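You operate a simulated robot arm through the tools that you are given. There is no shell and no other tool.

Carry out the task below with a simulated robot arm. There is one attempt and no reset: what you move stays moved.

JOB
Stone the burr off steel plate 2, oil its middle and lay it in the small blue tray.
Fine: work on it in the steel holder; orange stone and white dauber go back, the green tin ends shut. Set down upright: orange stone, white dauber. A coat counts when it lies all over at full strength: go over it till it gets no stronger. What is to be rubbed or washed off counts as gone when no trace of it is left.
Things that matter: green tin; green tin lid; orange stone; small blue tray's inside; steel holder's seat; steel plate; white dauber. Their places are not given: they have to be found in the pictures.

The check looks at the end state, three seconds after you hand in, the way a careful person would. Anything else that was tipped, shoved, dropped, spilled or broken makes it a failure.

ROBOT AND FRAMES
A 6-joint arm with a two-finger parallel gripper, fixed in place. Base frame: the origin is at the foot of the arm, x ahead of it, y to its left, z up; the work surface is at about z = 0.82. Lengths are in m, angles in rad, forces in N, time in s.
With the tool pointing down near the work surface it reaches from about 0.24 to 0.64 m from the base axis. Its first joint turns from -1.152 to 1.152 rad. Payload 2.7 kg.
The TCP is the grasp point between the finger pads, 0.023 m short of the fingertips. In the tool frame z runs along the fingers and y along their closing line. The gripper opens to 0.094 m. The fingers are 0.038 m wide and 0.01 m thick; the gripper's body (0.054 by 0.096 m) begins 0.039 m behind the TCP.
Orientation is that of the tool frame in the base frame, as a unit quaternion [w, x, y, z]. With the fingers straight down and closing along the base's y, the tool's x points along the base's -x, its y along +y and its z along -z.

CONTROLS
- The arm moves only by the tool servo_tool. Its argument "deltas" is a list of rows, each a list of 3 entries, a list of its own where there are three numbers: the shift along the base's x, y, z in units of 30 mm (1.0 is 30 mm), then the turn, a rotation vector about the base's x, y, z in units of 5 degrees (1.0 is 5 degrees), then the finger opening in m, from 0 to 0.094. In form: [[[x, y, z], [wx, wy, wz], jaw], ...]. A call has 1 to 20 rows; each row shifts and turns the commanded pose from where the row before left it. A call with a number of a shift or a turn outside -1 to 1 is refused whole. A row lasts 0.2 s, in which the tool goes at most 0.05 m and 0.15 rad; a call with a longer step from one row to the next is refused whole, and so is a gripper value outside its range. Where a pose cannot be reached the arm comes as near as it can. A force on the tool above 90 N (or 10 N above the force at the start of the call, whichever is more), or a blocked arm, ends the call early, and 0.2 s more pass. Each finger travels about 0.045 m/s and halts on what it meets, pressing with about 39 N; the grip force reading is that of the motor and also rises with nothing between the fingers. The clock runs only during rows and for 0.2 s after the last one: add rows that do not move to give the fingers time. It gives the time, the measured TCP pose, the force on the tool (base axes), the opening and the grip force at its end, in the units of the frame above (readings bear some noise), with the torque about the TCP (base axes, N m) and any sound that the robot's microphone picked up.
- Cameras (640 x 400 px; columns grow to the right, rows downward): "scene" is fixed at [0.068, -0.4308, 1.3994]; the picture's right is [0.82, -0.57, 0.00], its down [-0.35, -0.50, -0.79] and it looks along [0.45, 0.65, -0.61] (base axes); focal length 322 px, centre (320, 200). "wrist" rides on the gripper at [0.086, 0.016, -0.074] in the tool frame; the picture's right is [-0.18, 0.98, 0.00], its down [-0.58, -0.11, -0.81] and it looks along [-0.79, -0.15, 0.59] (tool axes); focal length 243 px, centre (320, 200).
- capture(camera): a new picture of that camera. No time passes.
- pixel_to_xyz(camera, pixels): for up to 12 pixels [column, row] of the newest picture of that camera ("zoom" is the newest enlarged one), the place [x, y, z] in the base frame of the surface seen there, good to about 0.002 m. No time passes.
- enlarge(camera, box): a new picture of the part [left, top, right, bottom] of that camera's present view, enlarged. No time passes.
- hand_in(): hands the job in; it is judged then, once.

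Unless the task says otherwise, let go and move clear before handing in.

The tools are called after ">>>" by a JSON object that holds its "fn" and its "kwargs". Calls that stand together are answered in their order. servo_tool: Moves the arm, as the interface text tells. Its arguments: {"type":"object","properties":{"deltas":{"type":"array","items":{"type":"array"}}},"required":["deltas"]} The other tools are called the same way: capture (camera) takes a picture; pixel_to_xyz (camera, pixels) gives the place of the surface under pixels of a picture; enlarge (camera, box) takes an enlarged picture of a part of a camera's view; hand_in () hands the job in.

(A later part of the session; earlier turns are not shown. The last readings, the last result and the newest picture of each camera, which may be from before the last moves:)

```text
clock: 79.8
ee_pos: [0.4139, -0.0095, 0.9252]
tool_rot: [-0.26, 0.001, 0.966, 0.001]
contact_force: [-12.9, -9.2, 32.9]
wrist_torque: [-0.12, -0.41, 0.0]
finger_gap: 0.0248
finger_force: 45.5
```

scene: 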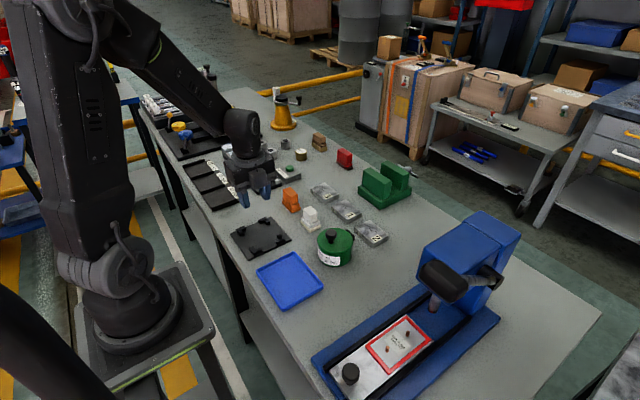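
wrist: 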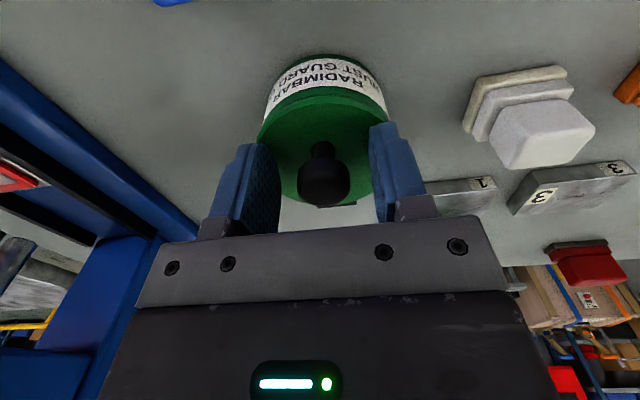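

At about 30° the forces are (-13,-9,+33) N, which means the true arc lies ~2 mm higher (hinge nearer x 0.450). I'll correct and continue.

>>> {"fn": "servo_tool", "kwargs": {"deltas": [[[-0.02, -0.02, 0.06], [0, 0, 0], 0.01], [[0.176, 0, 0.096], [0, 1, 0], 0.01], [[0, 0, 0], [0, 0, 0], 0.01]]}}

>>> {"fn": "servo_tool", "kwargs": {"deltas": [[[0.184, 0, 0.08], [0, 1, 0], 0.01], [[0, 0, 0], [0, 0, 0], 0.01]]}}

>>> {"fn": "enlarge", "kwargs": {"camera": "scene", "box": [290, 170, 410, 280]}}

```text
clock: 80.6
ee_pos: [0.4201, -0.0104, 0.9286]
tool_rot: [-0.301, 0.001, 0.954, 0.001]
contact_force: [-2.7, -8.9, 11.0]
wrist_torque: [-0.07, -0.17, 0.07]
finger_gap: 0.025
finger_force: 45.3
```

```text
clock: 81.2
ee_pos: [0.4256, -0.0105, 0.9305]
tool_rot: [-0.342, -0.001, 0.94, 0.001]
contact_force: [-2.9, -4.9, -3.3]
wrist_torque: [-0.1, 0.15, 0.04]
finger_gap: 0.025
finger_force: 44.9
```

```text
3.64 times, centred on (350, 225) of scene
```

zoom: 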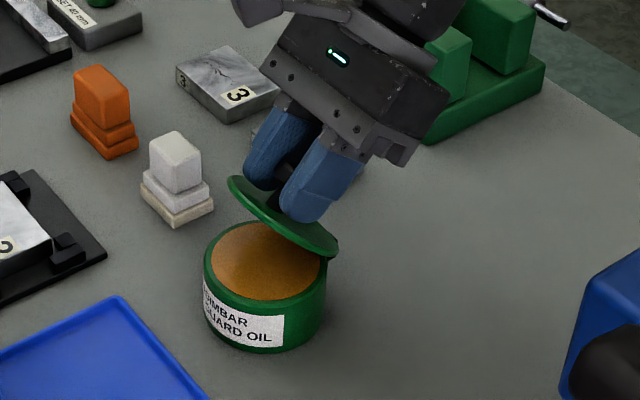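

The lid is at 40° with low forces. Before tilting further I'll check where the vise lies relative to the wrist's path.

>>> {"fn": "capture", "kwargs": {"camera": "scene"}}

>>> {"fn": "pixel_to_xyz", "kwargs": {"camera": "scene", "pixels": [[379, 207], [365, 195], [395, 200], [409, 188], [409, 170], [414, 170], [400, 165], [385, 205]]}}

>>> {"fn": "servo_tool", "kwargs": {"deltas": [[[0.191, -0.01, 0.062], [0, 1, 0], 0.01], [[0, 0, 0], [0, 0, 0], 0.01]]}}

>>> {"fn": "servo_tool", "kwargs": {"deltas": [[[0.195, 0, 0.045], [0, 1, 0], 0.01], [[0, 0, 0], [0, 0, 0], 0.01]]}}

```text
taken
```

scene: 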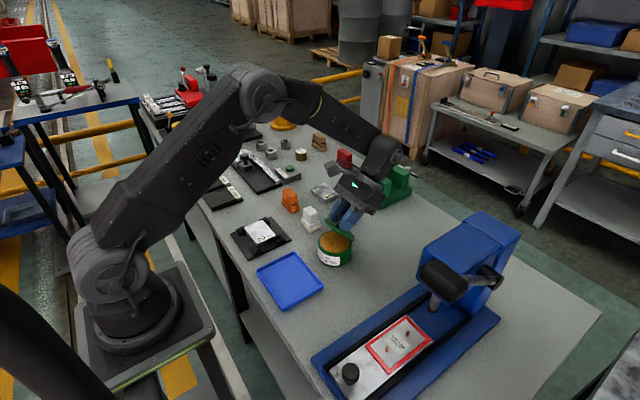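

```text
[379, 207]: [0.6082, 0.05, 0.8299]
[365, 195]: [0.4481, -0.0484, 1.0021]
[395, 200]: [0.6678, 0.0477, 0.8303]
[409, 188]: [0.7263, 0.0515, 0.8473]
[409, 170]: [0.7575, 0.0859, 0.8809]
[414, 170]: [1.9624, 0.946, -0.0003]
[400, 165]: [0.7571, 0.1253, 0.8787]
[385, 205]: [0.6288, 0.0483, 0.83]
```

```text
clock: 81.8
ee_pos: [0.4306, -0.011, 0.932]
tool_rot: [-0.383, 0.0, 0.924, 0.001]
contact_force: [-3.4, -4.3, -14.2]
wrist_torque: [-0.02, 0.46, 0.02]
finger_gap: 0.0248
finger_force: 44.7
```

```text
clock: 82.4
ee_pos: [0.4366, -0.0099, 0.9341]
tool_rot: [-0.423, 0.001, 0.906, 0.001]
contact_force: [-6.8, 0.0, -18.6]
wrist_torque: [-0.02, 0.7, -0.04]
finger_gap: 0.0249
finger_force: 44.9
```

At 50° the force is -18.6 N in z, so I'm about 1 mm too high. The vise lies at y ≥ 0.048, clear of the wrist path. I'll continue with a small lowering.

>>> {"fn": "servo_tool", "kwargs": {"deltas": [[[-0.01, 0, -0.05], [0, 0, 0], 0.01], [[0.195, 0, 0.02], [0, 1, 0], 0.01], [[0, 0, 0], [0, 0, 0], 0.01]]}}

>>> {"fn": "servo_tool", "kwargs": {"deltas": [[[0.197, 0, 0.0], [0, 1, 0], 0.01], [[0, 0, 0], [0, 0, 0], 0.01]]}}

>>> {"fn": "capture", "kwargs": {"camera": "scene"}}

```text
clock: 83.2
ee_pos: [0.4426, -0.0099, 0.936]
tool_rot: [-0.462, 0.001, 0.887, 0.001]
contact_force: [-6.2, 3.5, -11.9]
wrist_torque: [0.06, 0.46, 0.03]
finger_gap: 0.0251
finger_force: 44.8
```

```text
clock: 83.8
ee_pos: [0.432, -0.0096, 0.9302]
tool_rot: [-0.49, 0.0, 0.872, 0.001]
contact_force: [35.2, 14.1, 30.8]
wrist_torque: [-0.06, -2.76, 0.4]
finger_gap: 0.0259
finger_force: 45.1
out of reach, approached as far as the arm can: row 1
```

```text
taken
```

scene: 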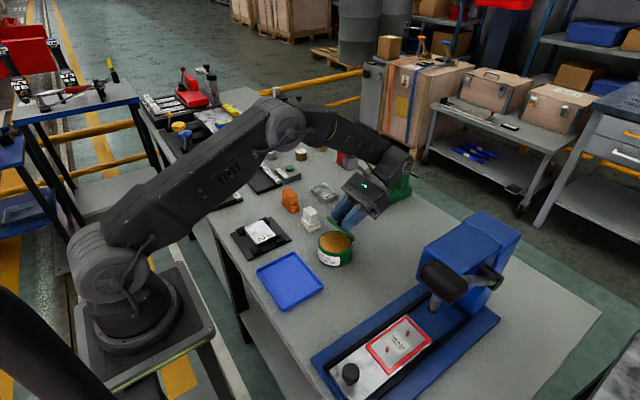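

60° of tilt is out of the wrist's reach; the pose was truncated to (0.432,0.930) with a high torque. I'll reverse that row at once back to the 55° pose.

>>> {"fn": "servo_tool", "kwargs": {"deltas": [[[-0.197, 0, 0.0], [0, -1, 0], 0.01], [[0, 0, 0], [0, 0, 0], 0.01]]}}

>>> {"fn": "enlarge", "kwargs": {"camera": "scene", "box": [290, 160, 420, 280]}}

```text
clock: 84.4
ee_pos: [0.424, -0.0107, 0.9259]
tool_rot: [-0.458, 0.0, 0.889, 0.002]
contact_force: [20.7, 22.9, 15.5]
wrist_torque: [0.01, -1.64, -0.16]
finger_gap: 0.025
finger_force: 44.8
```

```text
3.33 times, centred on (355, 220) of scene
```

zoom: 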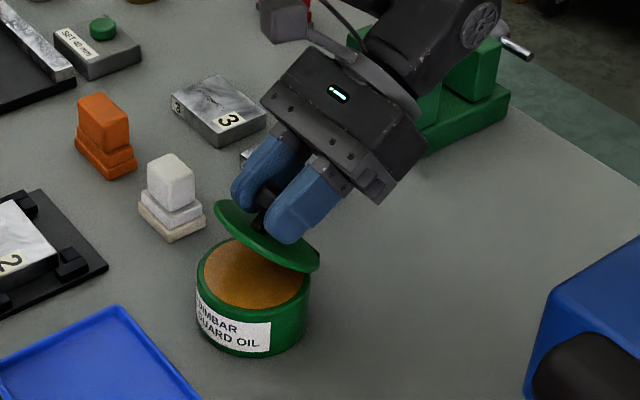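

The truncated pose became the new command, so the lid has dropped to ~38° while the tool tilts 54°. I'll bring the TCP back up along the arc toward (0.4426,0.936) at constant tilt.

>>> {"fn": "servo_tool", "kwargs": {"deltas": [[[0.06, 0.03, 0.13], [0, 0, 0], 0.01], [[0.14, 0.02, 0.05], [0, 0, 0], 0.01], [[0, 0, 0], [0, 0, 0], 0.01]]}}

>>> {"fn": "servo_tool", "kwargs": {"deltas": [[[0.2, 0, 0.06], [0, 0, 0], 0.01], [[0.15, 0, 0.05], [0, 0, 0], 0.01], [[0, 0, 0], [0, 0, 0], 0.01]]}}

>>> {"fn": "enlarge", "kwargs": {"camera": "scene", "box": [290, 160, 420, 280]}}

```text
clock: 85.2
ee_pos: [0.4275, -0.0112, 0.9289]
tool_rot: [-0.465, 0.0, 0.885, 0.0]
contact_force: [-9.7, 9.5, -22.6]
wrist_torque: [0.05, 0.96, -0.06]
finger_gap: 0.025
finger_force: 45.3
```

```text
clock: 86.0
ee_pos: [0.4382, -0.0098, 0.9354]
tool_rot: [-0.462, 0.002, 0.887, 0.001]
contact_force: [-18.6, 5.9, -4.3]
wrist_torque: [0.04, 1.33, -0.01]
finger_gap: 0.0248
finger_force: 44.8
```

```text
3.33 times, centred on (355, 220) of scene
```

zoom: 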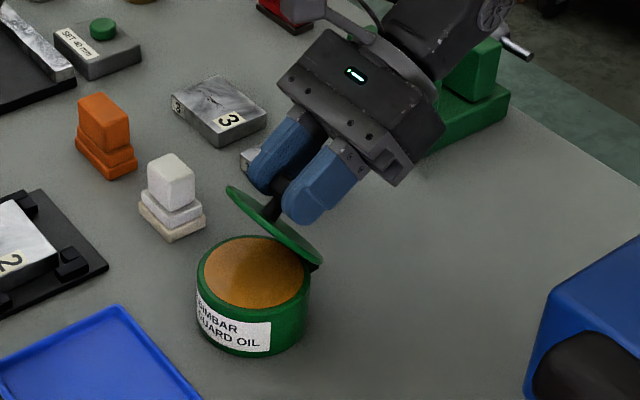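

The lid is back at about 53° with the knob near the fingertips. The wrist can't tilt more, so I'll now translate along the arc with slightly decreasing tilt, letting the round knob swivel between the pads.

>>> {"fn": "servo_tool", "kwargs": {"deltas": [[[0.19, 0, 0.03], [0, -0.3, 0], 0.01], [[0, 0, 0], [0, 0, 0], 0.01]]}}

>>> {"fn": "servo_tool", "kwargs": {"deltas": [[[0.193, 0, 0.017], [0, -0.5, 0], 0.01], [[0, 0, 0], [0, 0, 0], 0.01]]}}

>>> {"fn": "enlarge", "kwargs": {"camera": "scene", "box": [290, 160, 420, 280]}}

```text
clock: 86.6
ee_pos: [0.4442, -0.0097, 0.9374]
tool_rot: [-0.451, 0.001, 0.892, 0.0]
contact_force: [-19.0, 0.5, 8.1]
wrist_torque: [0.02, 1.3, -0.01]
finger_gap: 0.0249
finger_force: 45.2
```

```text
clock: 87.2
ee_pos: [0.4497, -0.0104, 0.9374]
tool_rot: [-0.432, 0.001, 0.902, 0.0]
contact_force: [-20.3, -5.4, 6.7]
wrist_torque: [-0.05, 1.38, 0.04]
finger_gap: 0.0249
finger_force: 44.9
```

```text
3.33 times, centred on (355, 220) of scene
```

zoom: 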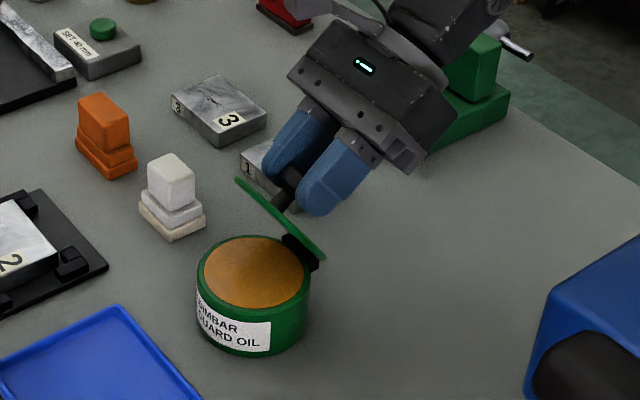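

The lid is at about 65° and the knob swivels with a steady ~1.3 N·m. I'll keep following the arc.

>>> {"fn": "servo_tool", "kwargs": {"deltas": [[[0.19, 0, 0.0], [0, -0.5, 0], 0.01], [[0, 0, 0], [0, 0, 0], 0.01]]}}

>>> {"fn": "servo_tool", "kwargs": {"deltas": [[[0.193, 0, -0.015], [0, -0.5, 0], 0.01], [[0, 0, 0], [0, 0, 0], 0.01]]}}

>>> {"fn": "servo_tool", "kwargs": {"deltas": [[[0.19, 0, -0.03], [0, -0.5, 0], 0.01], [[0, 0, 0], [0, 0, 0], 0.01]]}}

>>> {"fn": "enlarge", "kwargs": {"camera": "scene", "box": [290, 160, 420, 280]}}

```text
clock: 87.8
ee_pos: [0.4552, -0.0101, 0.9368]
tool_rot: [-0.412, 0.001, 0.911, 0.001]
contact_force: [-20.2, -9.2, 11.0]
wrist_torque: [-0.09, 1.38, 0.09]
finger_gap: 0.0252
finger_force: 44.8
```

```text
clock: 88.4
ee_pos: [0.4619, -0.0106, 0.9361]
tool_rot: [-0.393, 0.0, 0.919, -0.001]
contact_force: [-18.3, -15.3, 10.9]
wrist_torque: [-0.14, 1.38, 0.19]
finger_gap: 0.0254
finger_force: 45.0
```

```text
clock: 89.0
ee_pos: [0.4665, -0.0103, 0.9358]
tool_rot: [-0.373, 0.001, 0.928, 0.001]
contact_force: [-18.1, -15.2, 12.1]
wrist_torque: [-0.18, 1.42, 0.23]
finger_gap: 0.0251
finger_force: 44.4
```

```text
3.33 times, centred on (355, 220) of scene
```

zoom: 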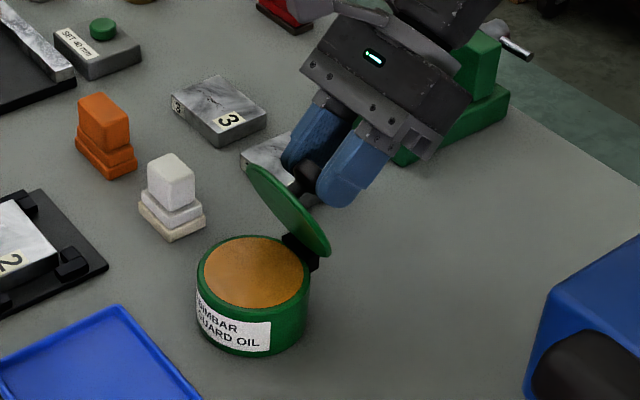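

The lid is at about 80° and the underside shows. I'll continue past vertical with a small -y correction (force y is -15 N).

>>> {"fn": "servo_tool", "kwargs": {"deltas": [[[0.187, -0.03, -0.045], [0, -0.4, 0], 0.01], [[0, 0, 0], [0, 0, 0], 0.01]]}}

>>> {"fn": "servo_tool", "kwargs": {"deltas": [[[0.18, 0, -0.065], [0, -0.4, 0], 0.01], [[0, 0, 0], [0, 0, 0], 0.01]]}}

>>> {"fn": "servo_tool", "kwargs": {"deltas": [[[0.173, 0, -0.08], [0, -0.4, 0], 0.01], [[0, 0, 0], [0, 0, 0], 0.01]]}}

>>> {"fn": "enlarge", "kwargs": {"camera": "scene", "box": [290, 160, 420, 280]}}

```text
clock: 89.6
ee_pos: [0.4726, -0.0101, 0.9345]
tool_rot: [-0.356, 0.0, 0.934, 0.0]
contact_force: [-16.6, -6.5, 14.3]
wrist_torque: [-0.03, 1.46, 0.09]
finger_gap: 0.025
finger_force: 44.0
```

```text
clock: 90.2
ee_pos: [0.4774, -0.0104, 0.9338]
tool_rot: [-0.34, 0.0, 0.941, 0.0]
contact_force: [-14.4, 2.5, 20.0]
wrist_torque: [0.04, 1.48, -0.05]
finger_gap: 0.0247
finger_force: 45.0
```

```text
clock: 90.8
ee_pos: [0.4818, -0.0101, 0.93]
tool_rot: [-0.324, 0.001, 0.946, 0.001]
contact_force: [-12.4, 5.1, 24.4]
wrist_torque: [0.07, 1.45, -0.16]
finger_gap: 0.025
finger_force: 44.5
```

```text
3.33 times, centred on (355, 220) of scene
```

zoom: 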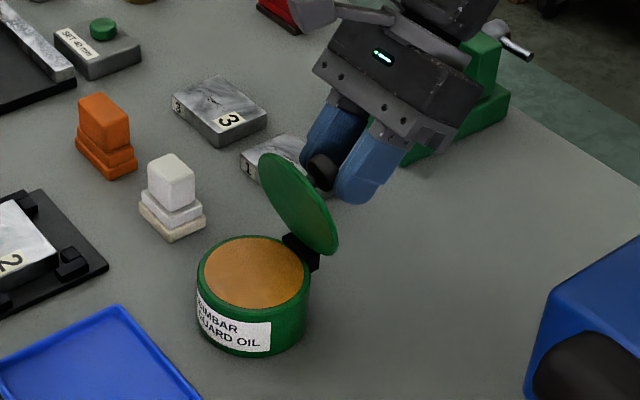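

The lid is at about 95°. I'll go on to ~105°, watching for the stop.

>>> {"fn": "servo_tool", "kwargs": {"deltas": [[[0.165, 0, -0.065], [0, -0.4, 0], 0.01], [[0, 0, 0], [0, 0, 0], 0.01]]}}

>>> {"fn": "servo_tool", "kwargs": {"deltas": [[[0.157, 0, -0.1], [0, -0.4, 0], 0.01], [[0, 0, 0], [0, 0, 0], 0.01]]}}

>>> {"fn": "enlarge", "kwargs": {"camera": "scene", "box": [290, 160, 420, 280]}}

>>> {"fn": "capture", "kwargs": {"camera": "wrist"}}

```text
clock: 91.4
ee_pos: [0.4889, -0.0105, 0.927]
tool_rot: [-0.304, 0.0, 0.953, 0.0]
contact_force: [-3.8, 11.7, 13.3]
wrist_torque: [0.08, 0.69, -0.26]
finger_gap: 0.0241
finger_force: 45.0
```

```text
clock: 92.0
ee_pos: [0.4936, -0.0104, 0.9245]
tool_rot: [-0.288, 0.0, 0.958, 0.0]
contact_force: [-4.8, 16.5, 10.1]
wrist_torque: [0.08, 0.73, -0.39]
finger_gap: 0.0224
finger_force: 45.2
```

```text
3.33 times, centred on (355, 220) of scene
```

zoom: 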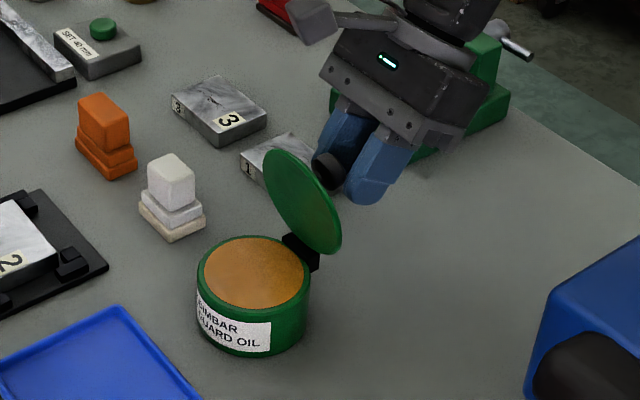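

```text
taken
```

wrist: 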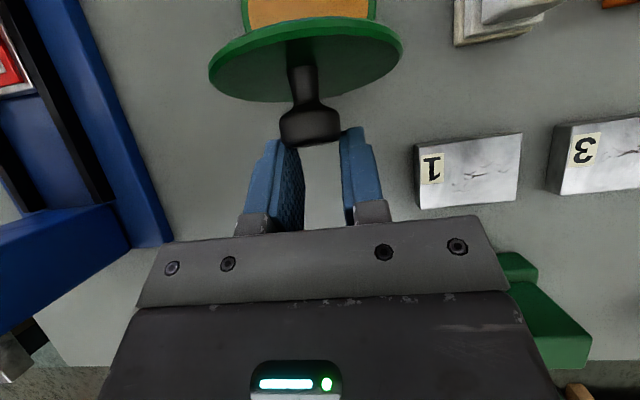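

The fingers are slipping off the knob head (gap 0.0224) with the lid at about 98–100°, past vertical. I'll open the jaws gently and see whether the lid stays open.

>>> {"fn": "servo_tool", "kwargs": {"deltas": [[[0, 0, 0], [0, 0, 0], 0.04], [[0, 0, 0], [0, 0, 0], 0.04], [[0, 0, 0], [0, 0, 0], 0.04]]}}

>>> {"fn": "enlarge", "kwargs": {"camera": "scene", "box": [290, 160, 420, 280]}}

>>> {"fn": "capture", "kwargs": {"camera": "wrist"}}

```text
clock: 92.8
ee_pos: [0.4922, -0.0113, 0.9235]
tool_rot: [-0.288, 0.0, 0.958, 0.0]
contact_force: [0.2, 0.8, 0.4]
wrist_torque: [-0.01, -0.01, -0.04]
finger_gap: 0.0398
finger_force: 0.1
```

```text
3.33 times, centred on (355, 220) of scene
```

zoom: 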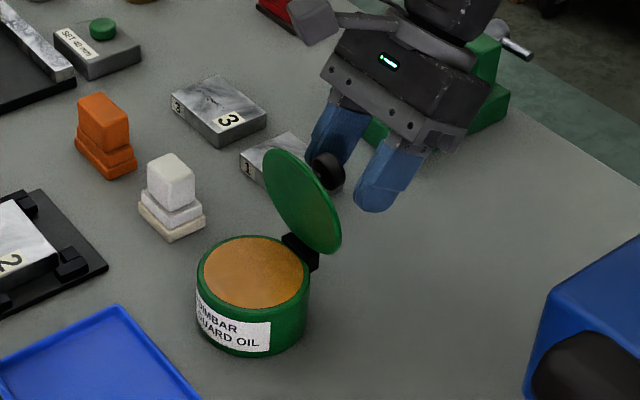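

```text
taken
```

wrist: 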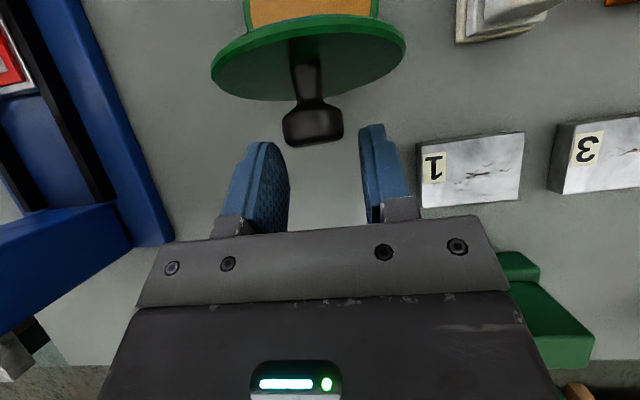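

The lid stays open on its own past vertical. I'll retreat along the tool axis, then rise and level the tool.

>>> {"fn": "servo_tool", "kwargs": {"deltas": [[[0.3, 0, 0.45], [0, 0, 0], 0.04], [[0.5, 0, 0.75], [0, 0, 0], 0.04], [[0.5, 0, 0.8], [0, 0, 0], 0.04], [[0, 0, 0.8], [0, -0.7, 0], 0.04], [[0, 0.2, 0.8], [0, -1, 0], 0.04], [[0, 0.4, 0.3], [0, -1, 0], 0.04], [[-0.3, 0.5, 0], [0, -1, 0], 0.04], [[-0.3, 0.6, 0], [0, -1, 0], 0.05], [[-0.3, 0.6, 0], [0, -1, 0], 0.05], [[-0.5, 0.6, 0], [0, -1, 0], 0.05], [[-0.5, 0.5, 0], [0, 0, 0], 0.05], [[-0.5, 0.5, 0], [0, 0, 0], 0.05], [[0, 0, 0], [0, 0, 0], 0.05]]}}

>>> {"fn": "capture", "kwargs": {"camera": "scene"}}

>>> {"fn": "enlarge", "kwargs": {"camera": "scene", "box": [290, 180, 390, 280]}}

```text
clock: 95.6
ee_pos: [0.4616, 0.1053, 1.0415]
tool_rot: [0.001, 0.0, 1.0, 0.001]
contact_force: [0.4, -0.2, 0.5]
wrist_torque: [0.0, 0.0, 0.0]
finger_gap: 0.0501
finger_force: 0.0
```

```text
taken
```

scene: 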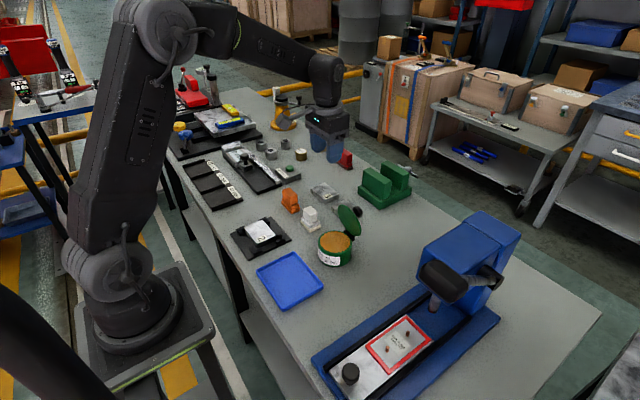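

```text
4.00 times, centred on (340, 230) of scene
```

zoom: 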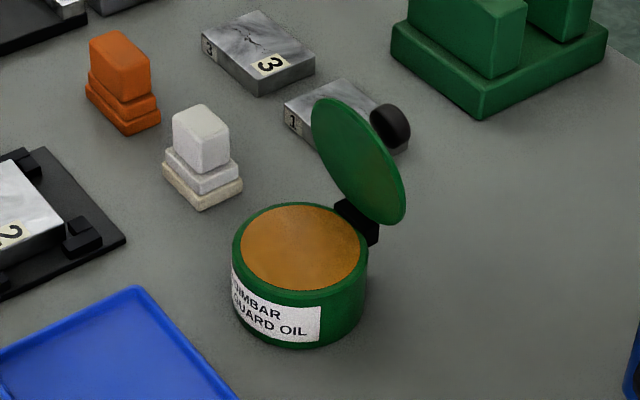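

The tin stands open with the oil surface at (300,250). I'll measure the oil level, the rim and the lid plane, and the dauber again.

>>> {"fn": "pixel_to_xyz", "kwargs": {"camera": "zoom", "pixels": [[300, 240], [260, 240], [340, 245], [300, 275], [300, 215], [237, 250], [300, 295], [362, 250], [325, 105], [360, 160], [395, 215], [390, 125]]}}

>>> {"fn": "pixel_to_xyz", "kwargs": {"camera": "zoom", "pixels": [[200, 122], [178, 120], [203, 106], [224, 124], [203, 140], [190, 160], [215, 158], [200, 200], [235, 185], [168, 175], [255, 215], [285, 208]]}}

```text
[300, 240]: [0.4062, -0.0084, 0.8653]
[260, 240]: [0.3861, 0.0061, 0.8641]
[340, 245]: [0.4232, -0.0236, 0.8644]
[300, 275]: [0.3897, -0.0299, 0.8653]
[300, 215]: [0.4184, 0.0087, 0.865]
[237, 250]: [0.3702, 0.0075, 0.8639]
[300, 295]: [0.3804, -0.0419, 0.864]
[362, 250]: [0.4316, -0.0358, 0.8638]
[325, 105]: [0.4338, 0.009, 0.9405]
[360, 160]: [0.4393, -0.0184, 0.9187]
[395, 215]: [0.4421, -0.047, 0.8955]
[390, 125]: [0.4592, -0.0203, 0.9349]
```

```text
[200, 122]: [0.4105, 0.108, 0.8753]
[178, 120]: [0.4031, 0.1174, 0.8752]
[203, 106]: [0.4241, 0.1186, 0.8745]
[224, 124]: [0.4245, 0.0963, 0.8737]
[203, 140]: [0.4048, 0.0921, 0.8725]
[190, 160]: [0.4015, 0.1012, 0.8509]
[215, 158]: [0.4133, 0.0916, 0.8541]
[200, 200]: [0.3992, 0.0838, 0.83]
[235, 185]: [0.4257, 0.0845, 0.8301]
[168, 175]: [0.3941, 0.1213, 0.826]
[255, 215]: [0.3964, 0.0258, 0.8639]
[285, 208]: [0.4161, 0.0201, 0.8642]
```

The oil disc is flush with the rim at z≈0.865, so the dauber only needs to press on it. The lid's inner face is at x≈0.434–0.442 and leans slightly toward the tin, but it hasn't moved. Next I'll go above the dauber at (0.4135,0.1055).

>>> {"fn": "servo_tool", "kwargs": {"deltas": [[[-0.5, 0, -0.5], [0, 0, 0], 0.055], [[-0.6, 0, -0.8], [0, 0, 0], 0.055], [[-0.5, 0, -0.8], [0, 0, 0], 0.055], [[0, 0, -0.8], [0, 0, 0], 0.055], [[0, 0, -0.8], [0, 0, 0], 0.055], [[0, 0, -0.8], [0, 0, 0], 0.055], [[0, 0, 0], [0, 0, 0], 0.055]]}}

>>> {"fn": "capture", "kwargs": {"camera": "wrist"}}

>>> {"fn": "enlarge", "kwargs": {"camera": "scene", "box": [260, 160, 370, 260]}}

```text
clock: 97.2
ee_pos: [0.4139, 0.106, 0.905]
tool_rot: [0.001, -0.001, 1.0, 0.001]
contact_force: [0.4, 1.0, 0.7]
wrist_torque: [0.05, -0.01, 0.02]
finger_gap: 0.0549
finger_force: 0.1
```

```text
taken
```

wrist: 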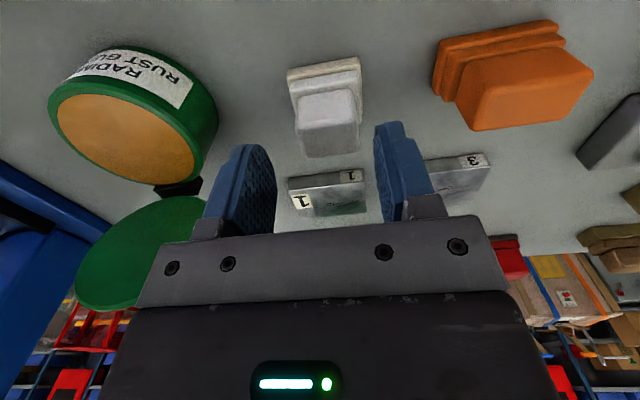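

```text
4.00 times, centred on (315, 210) of scene
```

zoom: 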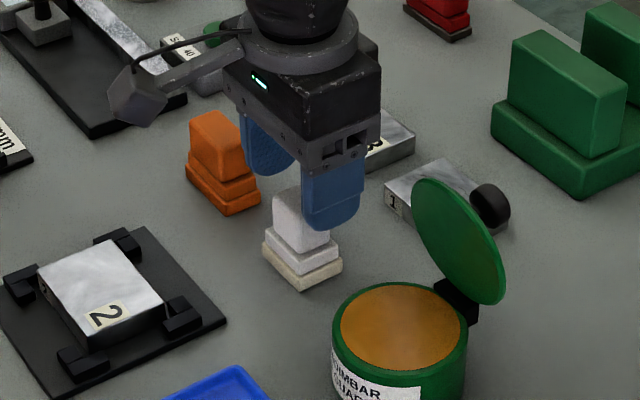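

The dauber is centred between the fingers at (328,115) in the wrist view. I'll verify its handle's y-extent, then descend and close.

>>> {"fn": "pixel_to_xyz", "kwargs": {"camera": "wrist", "pixels": [[302, 125], [330, 122], [356, 120], [308, 150], [355, 146], [330, 140], [300, 102], [352, 95]]}}

>>> {"fn": "servo_tool", "kwargs": {"deltas": [[[0, 0, -0.4], [0, 0, 0], 0.055], [[0, 0, -0.4], [0, 0, 0], 0.055], [[0, 0, -0.25], [0, 0, 0], 0.055], [[0, 0, 0], [0, 0, 0], 0.055]]}}

```text
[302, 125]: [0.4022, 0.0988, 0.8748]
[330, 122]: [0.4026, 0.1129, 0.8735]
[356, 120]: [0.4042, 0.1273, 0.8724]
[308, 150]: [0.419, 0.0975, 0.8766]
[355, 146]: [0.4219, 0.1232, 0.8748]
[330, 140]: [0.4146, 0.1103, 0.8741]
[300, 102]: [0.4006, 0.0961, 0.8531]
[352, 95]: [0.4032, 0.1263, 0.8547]
```

```text
clock: 98.2
ee_pos: [0.4119, 0.1066, 0.874]
tool_rot: [0.001, 0.0, 1.0, 0.0]
contact_force: [-0.4, 1.0, -0.7]
wrist_torque: [-0.03, 0.01, 0.01]
finger_gap: 0.0549
finger_force: 0.1
```

The wrist view puts the handle's y-centre nearer 0.110, and it proved the more accurate one at the knob. I'll shift +3 mm in y and close gently.

>>> {"fn": "servo_tool", "kwargs": {"deltas": [[[0.02, 0.1, -0.06], [0, 0, 0], 0.055], [[0, 0, 0], [0, 0, 0], 0.055], [[0, 0, 0], [0, 0, 0], 0.015], [[0, 0, 0], [0, 0, 0], 0.015], [[0, 0, 0], [0, 0, 0], 0.015], [[0, 0, 0], [0, 0, 0], 0.015], [[0, 0, 0], [0, 0, 0], 0.015]]}}

>>> {"fn": "capture", "kwargs": {"camera": "wrist"}}

>>> {"fn": "enlarge", "kwargs": {"camera": "scene", "box": [260, 160, 370, 260]}}

```text
clock: 99.8
ee_pos: [0.413, 0.1088, 0.872]
tool_rot: [-0.001, 0.0, 1.0, 0.001]
contact_force: [0.5, -0.8, -0.8]
wrist_torque: [0.02, -0.01, -0.02]
finger_gap: 0.0331
finger_force: 39.0
```

```text
taken
```

wrist: 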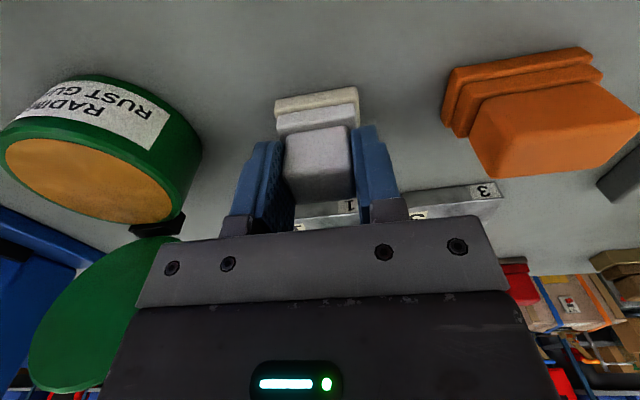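

```text
4.00 times, centred on (315, 210) of scene
```

zoom: 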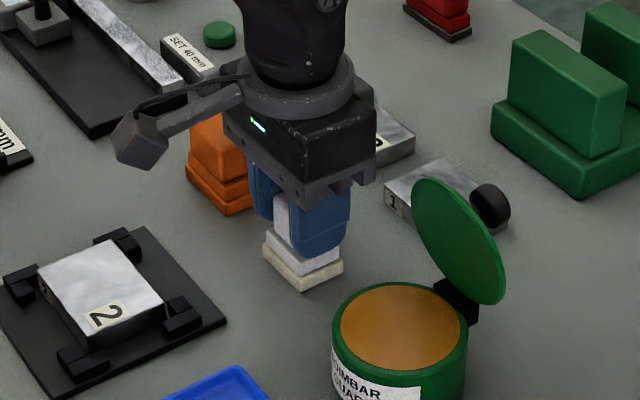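

The dauber is gripped with a gap of 0.033; its home TCP is (0.413,0.1088,0.872). I'll lift it and carry it over the open tin at about (0.396,-0.0095), clear of the lid.

>>> {"fn": "servo_tool", "kwargs": {"deltas": [[[0, 0, 0.15], [0, 0, 0], 0.015], [[0, 0, 0.5], [0, 0, 0], 0.015], [[0, 0, 0.9], [0, 0, 0], 0.015], [[0, 0, 0.9], [0, 0, 0], 0.015], [[0, 0, 0.6], [0, 0, 0], 0.015], [[-0.1, -0.4, 0], [0, 0, 0], 0.015], [[-0.1, -0.7, 0], [0, 0, 0], 0.015], [[-0.1, -0.8, 0], [0, 0, 0], 0.015], [[-0.1, -0.8, 0], [0, 0, 0], 0.015], [[-0.1, -0.8, 0], [0, 0, 0], 0.015], [[-0.07, -0.44, 0], [0, 0, 0], 0.015], [[0, 0, 0], [0, 0, 0], 0.015]]}}

>>> {"fn": "enlarge", "kwargs": {"camera": "scene", "box": [290, 170, 400, 280]}}

>>> {"fn": "capture", "kwargs": {"camera": "wrist"}}

```text
clock: 102.4
ee_pos: [0.3972, -0.0104, 0.9642]
tool_rot: [-0.001, -0.001, 1.0, 0.0]
contact_force: [-0.4, 0.7, -0.4]
wrist_torque: [-0.03, 0.01, 0.05]
finger_gap: 0.033
finger_force: 39.1
```

```text
3.64 times, centred on (345, 225) of scene
```

zoom: 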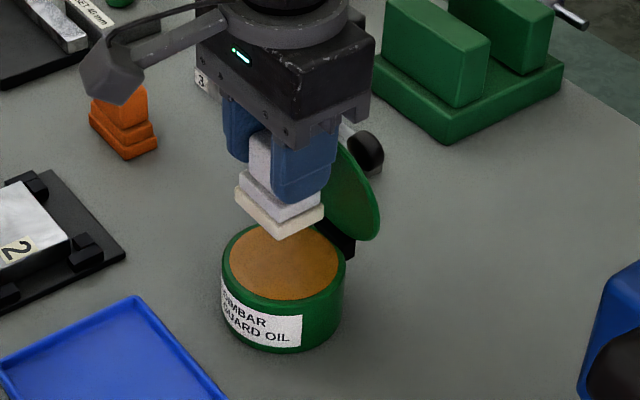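

```text
taken
```

wrist: 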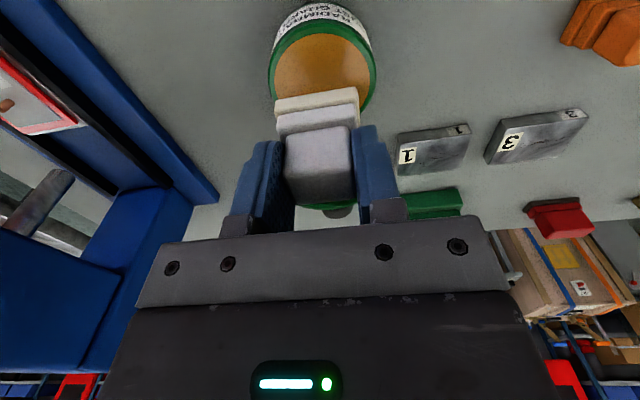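

The dauber hangs over the oil disc. I'll lower to TCP z≈0.921, then step down to contact at about 0.9175.

>>> {"fn": "servo_tool", "kwargs": {"deltas": [[[0, 0.03, -0.5], [0, 0, 0], 0.015], [[0, 0, -0.5], [0, 0, 0], 0.015], [[0, 0, -0.4], [0, 0, 0], 0.015], [[0, 0, 0], [0, 0, 0], 0.015]]}}

>>> {"fn": "servo_tool", "kwargs": {"deltas": [[[0, 0, -0.07], [0, 0, 0], 0.015], [[0, 0, 0], [0, 0, 0], 0.015]]}}

>>> {"fn": "enlarge", "kwargs": {"camera": "scene", "box": [290, 170, 400, 280]}}

```text
clock: 103.4
ee_pos: [0.398, -0.0085, 0.9212]
tool_rot: [0.0, -0.001, 1.0, 0.0]
contact_force: [0.6, 0.4, 0.3]
wrist_torque: [0.02, -0.03, 0.01]
finger_gap: 0.0333
finger_force: 38.8
```

```text
clock: 104.0
ee_pos: [0.3969, -0.0083, 0.9195]
tool_rot: [0.0, 0.001, 1.0, 0.001]
contact_force: [0.2, 0.4, -0.5]
wrist_torque: [-0.01, -0.03, 0.02]
finger_gap: 0.033
finger_force: 38.4
```

```text
3.64 times, centred on (345, 225) of scene
```

zoom: 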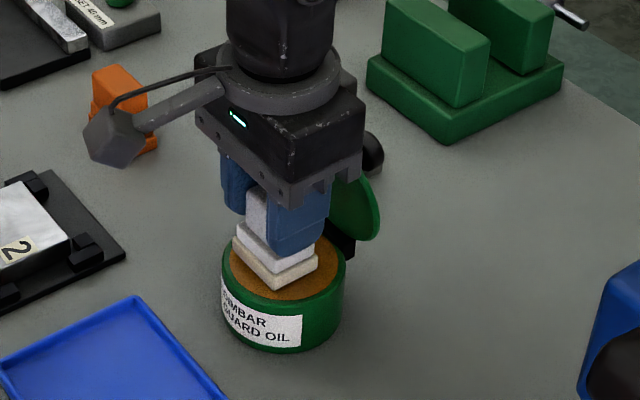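

The dauber is just above the oil with no force yet. I'll step down to light contact.

>>> {"fn": "servo_tool", "kwargs": {"deltas": [[[0, 0, -0.06], [0, 0, 0], 0.015], [[0, 0, 0], [0, 0, 0], 0.015]]}}

>>> {"fn": "servo_tool", "kwargs": {"deltas": [[[0, 0, -0.06], [0, 0, 0], 0.015], [[0, 0, 0], [0, 0, 0], 0.015]]}}

```text
clock: 104.6
ee_pos: [0.3957, -0.0079, 0.918]
tool_rot: [0.0, 0.0, 1.0, 0.002]
contact_force: [-0.9, 0.9, -0.5]
wrist_torque: [-0.01, -0.02, 0.01]
finger_gap: 0.033
finger_force: 38.7
```

```text
clock: 105.2
ee_pos: [0.3972, -0.0077, 0.9159]
tool_rot: [0.0, 0.0, 1.0, 0.001]
contact_force: [-3.1, -0.9, 12.4]
wrist_torque: [-0.02, 0.03, -0.01]
finger_gap: 0.0331
finger_force: 39.1
```

Contact on the oil at 12 N. I'll dwell briefly to soak, then lift slowly and hold above the tin.

>>> {"fn": "servo_tool", "kwargs": {"deltas": [[[0, 0, 0], [0, 0, 0], 0.015], [[0, 0, 0], [0, 0, 0], 0.015], [[0, 0, 0], [0, 0, 0], 0.015], [[0, 0, 0.15], [0, 0, 0], 0.015], [[0, 0, 0.3], [0, 0, 0], 0.015], [[0, 0, 0.5], [0, 0, 0], 0.015], [[0, 0, 0.7], [0, 0, 0], 0.015], [[0, 0, 0], [0, 0, 0], 0.015], [[0, 0, 0], [0, 0, 0], 0.015]]}}

>>> {"fn": "enlarge", "kwargs": {"camera": "scene", "box": [290, 170, 400, 280]}}

>>> {"fn": "capture", "kwargs": {"camera": "wrist"}}

```text
clock: 107.2
ee_pos: [0.3964, -0.0087, 0.9655]
tool_rot: [0.001, 0.0, 1.0, 0.001]
contact_force: [-0.1, 0.2, -0.9]
wrist_torque: [0.0, -0.02, -0.01]
finger_gap: 0.0331
finger_force: 39.1
```

```text
3.64 times, centred on (345, 225) of scene
```

zoom: 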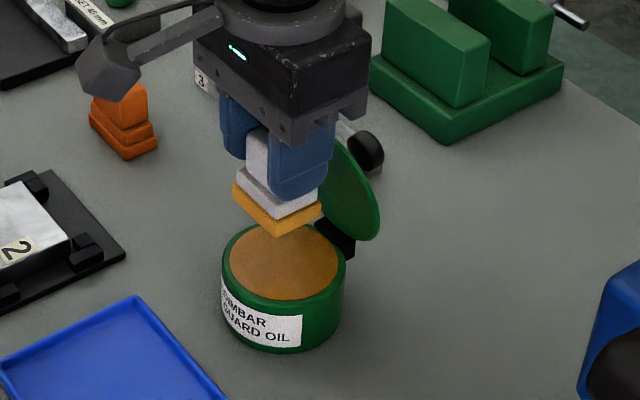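

```text
taken
```

wrist: 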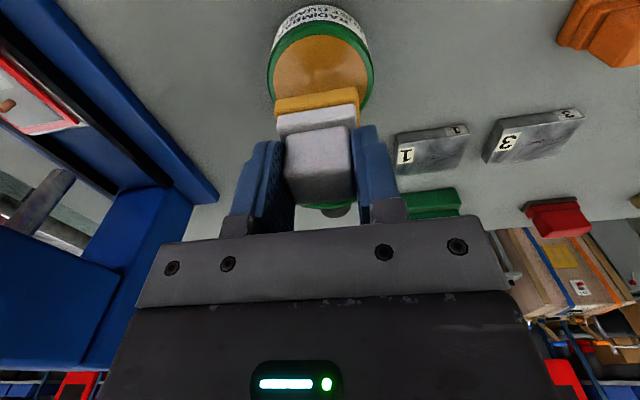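

The dauber's pad turned amber, so it is loaded. I'll carry it over to the plate at (0.286,0.144).

>>> {"fn": "servo_tool", "kwargs": {"deltas": [[[-0.3, 0.4, 0], [0, 0, 0], 0.015], [[-0.55, 0.75, 0], [0, 0, 0], 0.015], [[-0.6, 0.85, 0], [0, 0, 0], 0.015], [[-0.6, 0.85, 0], [0, 0, 0], 0.015], [[-0.6, 0.85, 0], [0, 0, 0], 0.015], [[-0.6, 0.8, 0], [0, 0, 0], 0.015], [[-0.43, 0.59, 0], [0, 0, 0], 0.015], [[0, 0, 0], [0, 0, 0], 0.015]]}}

>>> {"fn": "capture", "kwargs": {"camera": "wrist"}}

>>> {"fn": "enlarge", "kwargs": {"camera": "scene", "box": [215, 180, 325, 270]}}

```text
clock: 109.0
ee_pos: [0.2869, 0.1456, 0.9688]
tool_rot: [0.0, 0.0, 1.0, 0.001]
contact_force: [0.1, -0.6, 0.5]
wrist_torque: [0.01, -0.03, -0.03]
finger_gap: 0.0331
finger_force: 38.7
```

```text
taken
```

wrist: 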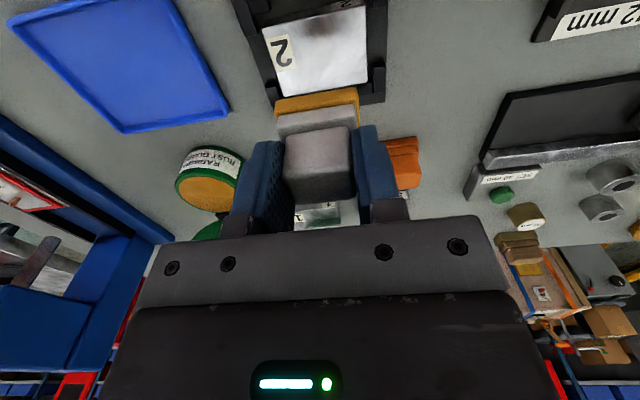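

```text
4.44 times, centred on (270, 225) of scene
```

zoom: 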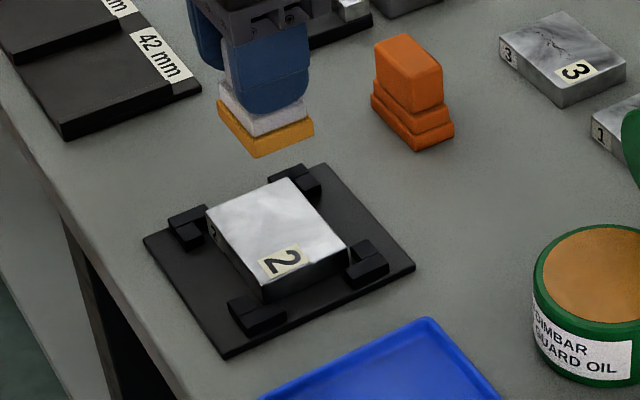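

I'll measure plate 2's edges from this wrist view to find its present middle.

>>> {"fn": "enlarge", "kwargs": {"camera": "wrist", "box": [230, 0, 400, 110]}}

>>> {"fn": "pixel_to_xyz", "kwargs": {"camera": "zoom", "pixels": [[128, 150], [160, 290], [175, 335], [350, 340], [500, 310], [505, 200], [505, 60], [320, 200], [320, 60], [180, 170], [230, 40], [400, 320]]}}

```text
3.64 times, centred on (315, 55) of wrist
```

zoom: 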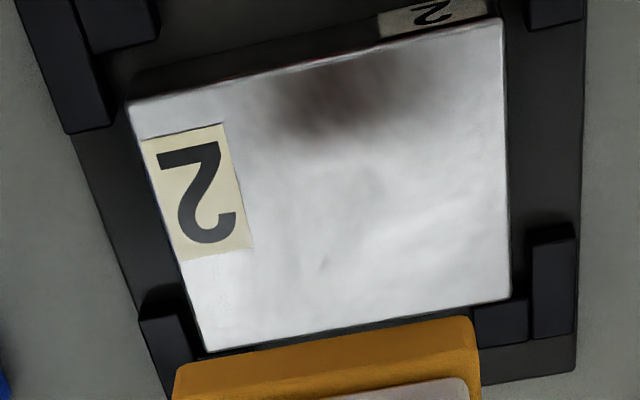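

```text
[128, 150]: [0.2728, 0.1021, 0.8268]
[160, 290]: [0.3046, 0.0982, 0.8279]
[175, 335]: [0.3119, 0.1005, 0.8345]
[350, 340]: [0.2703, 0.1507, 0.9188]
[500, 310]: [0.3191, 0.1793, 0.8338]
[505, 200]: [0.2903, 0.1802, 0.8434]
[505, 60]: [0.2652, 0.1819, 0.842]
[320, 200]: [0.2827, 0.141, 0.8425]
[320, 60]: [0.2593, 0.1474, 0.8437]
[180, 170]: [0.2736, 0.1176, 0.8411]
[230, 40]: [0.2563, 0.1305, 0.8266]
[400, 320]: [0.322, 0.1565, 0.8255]
```

There is a faint spot at (325,262) in this zoom that could be texture or leftover burr. I'll look closer before oiling.

>>> {"fn": "enlarge", "kwargs": {"camera": "wrist", "box": [285, 40, 355, 85]}}

>>> {"fn": "enlarge", "kwargs": {"camera": "scene", "box": [252, 218, 287, 243]}}

```text
8.89 times, centred on (320, 62) of wrist
```

zoom: 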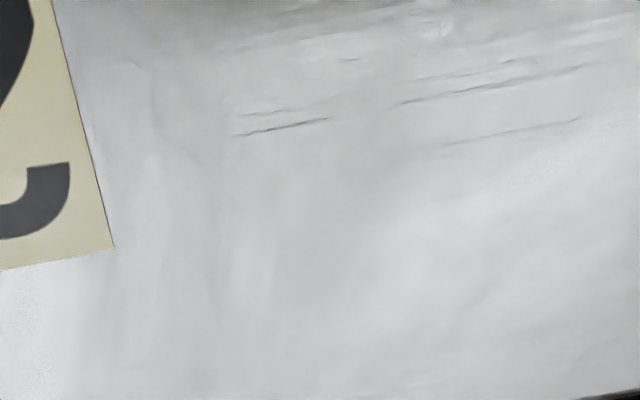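

```text
16.00 times, centred on (270, 230) of scene
```

zoom: 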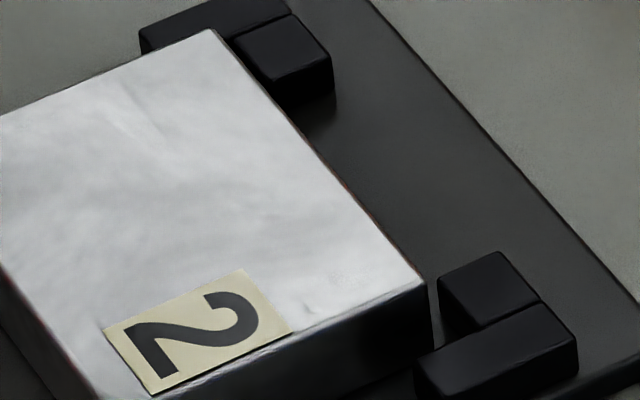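

The close zoom shows a few faint streaks near (280,130) and (490,90), which may be brushed texture or rendering. I'll compare with a different crop and with untouched plate 1's plain metal.

>>> {"fn": "enlarge", "kwargs": {"camera": "wrist", "box": [290, 30, 370, 80]}}

>>> {"fn": "enlarge", "kwargs": {"camera": "wrist", "box": [265, 10, 375, 95]}}

>>> {"fn": "enlarge", "kwargs": {"camera": "scene", "box": [248, 214, 288, 242]}}

```text
8.00 times, centred on (330, 55) of wrist
```

zoom: 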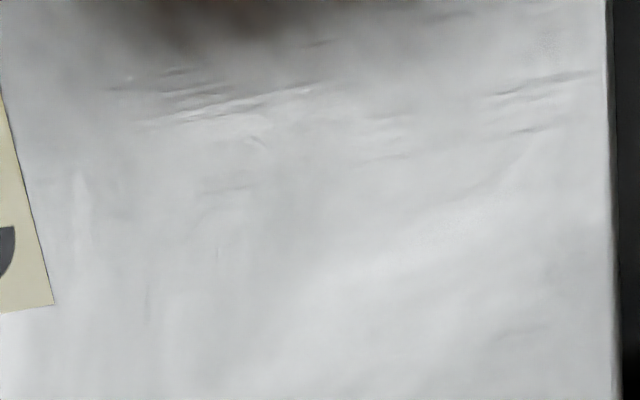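

```text
4.71 times, centred on (320, 52) of wrist
```

zoom: 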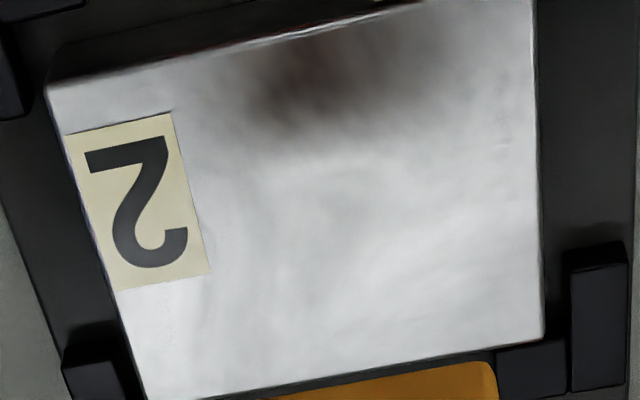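

```text
14.29 times, centred on (268, 228) of scene
```

zoom: 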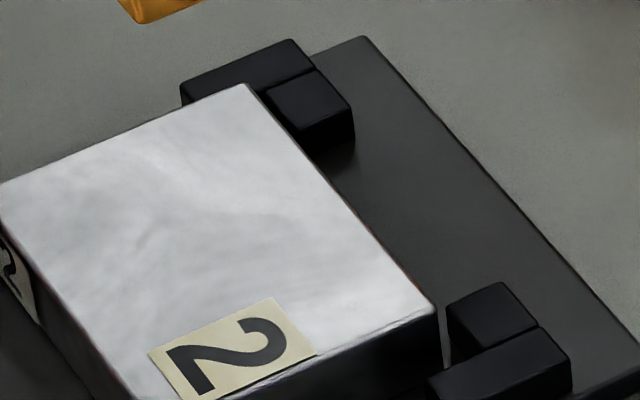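

The streaks change between crops while the 4.7× view is clean, so they are rendering noise and the burr is gone. I'll lower the dauber onto the plate's middle.

>>> {"fn": "servo_tool", "kwargs": {"deltas": [[[-0.02, -0.02, -0.6], [0, 0, 0], 0.015], [[0, 0, -0.8], [0, 0, 0], 0.015], [[0, 0, -0.6], [0, 0, 0], 0.015], [[0, 0, -0.33], [0, 0, 0], 0.015], [[0, 0, 0], [0, 0, 0], 0.015]]}}

>>> {"fn": "servo_tool", "kwargs": {"deltas": [[[0, 0, -0.07], [0, 0, 0], 0.015], [[0, 0, 0], [0, 0, 0], 0.015]]}}

>>> {"fn": "servo_tool", "kwargs": {"deltas": [[[0, 0, -0.05], [0, 0, 0], 0.015], [[0, 0, 0], [0, 0, 0], 0.015]]}}

```text
clock: 110.2
ee_pos: [0.2866, 0.1434, 0.8976]
tool_rot: [0.0, 0.0, 1.0, 0.0]
contact_force: [-0.9, 0.4, -0.2]
wrist_torque: [-0.01, -0.01, 0.0]
finger_gap: 0.0331
finger_force: 38.3
```

```text
clock: 110.8
ee_pos: [0.2855, 0.1446, 0.895]
tool_rot: [0.001, 0.0, 1.0, 0.001]
contact_force: [-3.9, -2.4, 19.5]
wrist_torque: [-0.16, 0.16, -0.02]
finger_gap: 0.0329
finger_force: 38.9
```

```text
clock: 111.4
ee_pos: [0.2865, 0.1444, 0.8945]
tool_rot: [0.003, 0.0, 1.0, 0.001]
contact_force: [-3.4, -1.9, 38.3]
wrist_torque: [-0.14, -0.05, -0.04]
finger_gap: 0.0331
finger_force: 38.7
```

Contact at 38 N is a bit firm, so I'll ease off 1 mm and wipe gently ±7 mm around the middle, then lift to inspect.

>>> {"fn": "servo_tool", "kwargs": {"deltas": [[[0, 0, 0.035], [0, 0, 0], 0.015], [[0.2, 0, 0], [0, 0, 0], 0.015], [[0, 0.2, 0], [0, 0, 0], 0.015], [[-0.2, 0, 0], [0, 0, 0], 0.015], [[-0.2, 0, 0], [0, 0, 0], 0.015], [[0, -0.2, 0], [0, 0, 0], 0.015], [[0, -0.2, 0], [0, 0, 0], 0.015], [[0.2, 0, 0], [0, 0, 0], 0.015], [[0.2, 0, 0], [0, 0, 0], 0.015], [[0, 0.2, 0], [0, 0, 0], 0.015], [[-0.2, 0, 0], [0, 0, 0], 0.015], [[0, 0, 0], [0, 0, 0], 0.015]]}}

>>> {"fn": "servo_tool", "kwargs": {"deltas": [[[0, 0, 0.2], [0, 0, 0], 0.015], [[0, 0, 0.5], [0, 0, 0], 0.015], [[0, 0, 0.7], [0, 0, 0], 0.015], [[0, 0, 0.7], [0, 0, 0], 0.015], [[0, 0, 0.3], [0, 0, 0], 0.015], [[0, 0, 0], [0, 0, 0], 0.015]]}}

>>> {"fn": "enlarge", "kwargs": {"camera": "scene", "box": [235, 205, 305, 255]}}

>>> {"fn": "capture", "kwargs": {"camera": "wrist"}}

>>> {"fn": "enlarge", "kwargs": {"camera": "wrist", "box": [230, 0, 400, 110]}}

```text
clock: 114.0
ee_pos: [0.2856, 0.146, 0.8932]
tool_rot: [0.002, 0.0, 1.0, 0.003]
contact_force: [5.7, 2.5, 13.1]
wrist_torque: [0.01, -0.44, 0.09]
finger_gap: 0.0329
finger_force: 39.2
```

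```text
clock: 115.4
ee_pos: [0.2851, 0.1447, 0.9658]
tool_rot: [0.0, 0.0, 1.0, 0.001]
contact_force: [-1.2, 1.1, 0.0]
wrist_torque: [-0.01, 0.01, 0.0]
finger_gap: 0.033
finger_force: 38.6
```

```text
8.00 times, centred on (270, 230) of scene
```

zoom: 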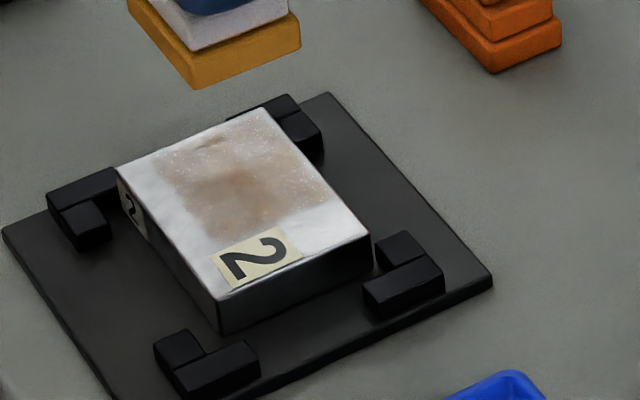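

```text
taken
```

wrist: 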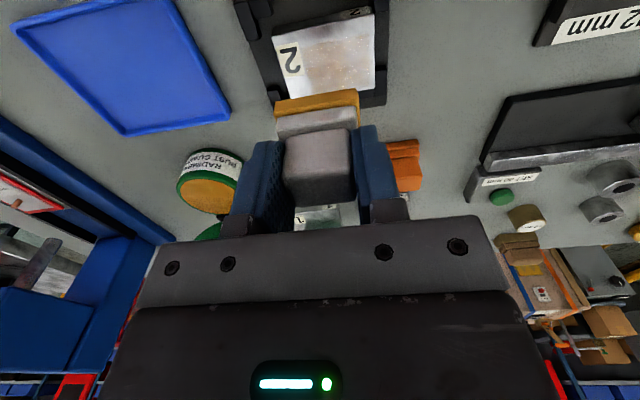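

```text
3.64 times, centred on (315, 55) of wrist
```

zoom: 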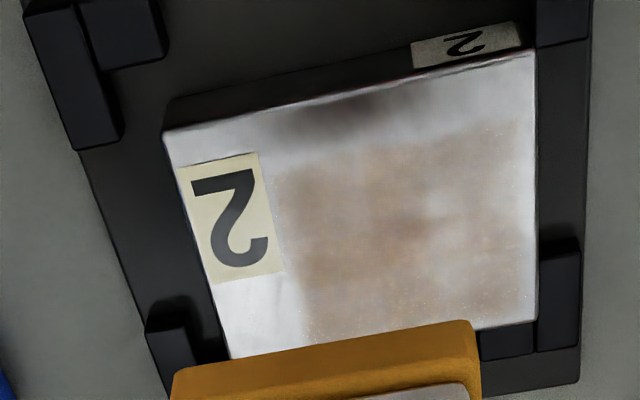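

An even amber film now covers the middle, stronger at its centre. The plate has slid a few mm toward the +x/+y stops, so I'll measure its present place and the patch.

>>> {"fn": "pixel_to_xyz", "kwargs": {"camera": "zoom", "pixels": [[200, 180], [345, 100], [345, 110], [525, 70], [530, 200], [530, 300], [530, 318], [235, 350], [225, 335], [290, 180], [290, 320], [400, 220]]}}

>>> {"fn": "enlarge", "kwargs": {"camera": "scene", "box": [240, 210, 290, 245]}}

```text
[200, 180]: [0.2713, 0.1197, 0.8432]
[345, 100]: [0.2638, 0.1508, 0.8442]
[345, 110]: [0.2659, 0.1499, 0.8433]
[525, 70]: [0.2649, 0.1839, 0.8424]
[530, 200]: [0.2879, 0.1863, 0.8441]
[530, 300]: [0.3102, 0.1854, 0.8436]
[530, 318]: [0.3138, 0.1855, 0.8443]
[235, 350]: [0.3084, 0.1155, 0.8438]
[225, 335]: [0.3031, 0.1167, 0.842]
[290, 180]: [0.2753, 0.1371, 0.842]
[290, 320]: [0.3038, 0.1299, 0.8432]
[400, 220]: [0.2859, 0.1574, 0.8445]
```

```text
11.43 times, centred on (265, 228) of scene
```

zoom: 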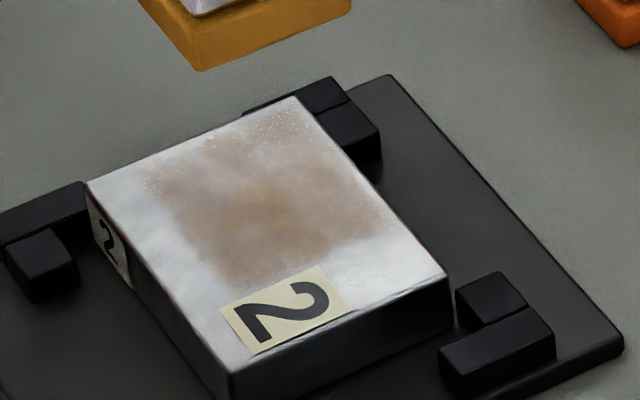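

The plate now rests against the +y stop, centred near (0.2885,0.151). I'll go over its middle again with light pressure, centred there.

>>> {"fn": "servo_tool", "kwargs": {"deltas": [[[0.11, 0.2, -0.6], [0, 0, 0], 0.015], [[0, 0, -0.8], [0, 0, 0], 0.015], [[0, 0, -0.6], [0, 0, 0], 0.015], [[0, 0, -0.3], [0, 0, 0], 0.015], [[0, 0, -0.07], [0, 0, 0], 0.015], [[0, 0, 0], [0, 0, 0], 0.015]]}}

>>> {"fn": "servo_tool", "kwargs": {"deltas": [[[0, 0, -0.04], [0, 0, 0], 0.015], [[0, 0, 0], [0, 0, 0], 0.015]]}}

```text
clock: 116.8
ee_pos: [0.2882, 0.1502, 0.8946]
tool_rot: [0.0, 0.0, 1.0, 0.001]
contact_force: [-0.3, 0.9, -0.2]
wrist_torque: [0.02, 0.0, 0.02]
finger_gap: 0.0332
finger_force: 38.9
```

```text
clock: 117.4
ee_pos: [0.2888, 0.1488, 0.8923]
tool_rot: [0.001, 0.001, 1.0, 0.001]
contact_force: [-1.2, -0.8, 13.0]
wrist_torque: [-0.13, -0.07, 0.01]
finger_gap: 0.0331
finger_force: 39.4
```

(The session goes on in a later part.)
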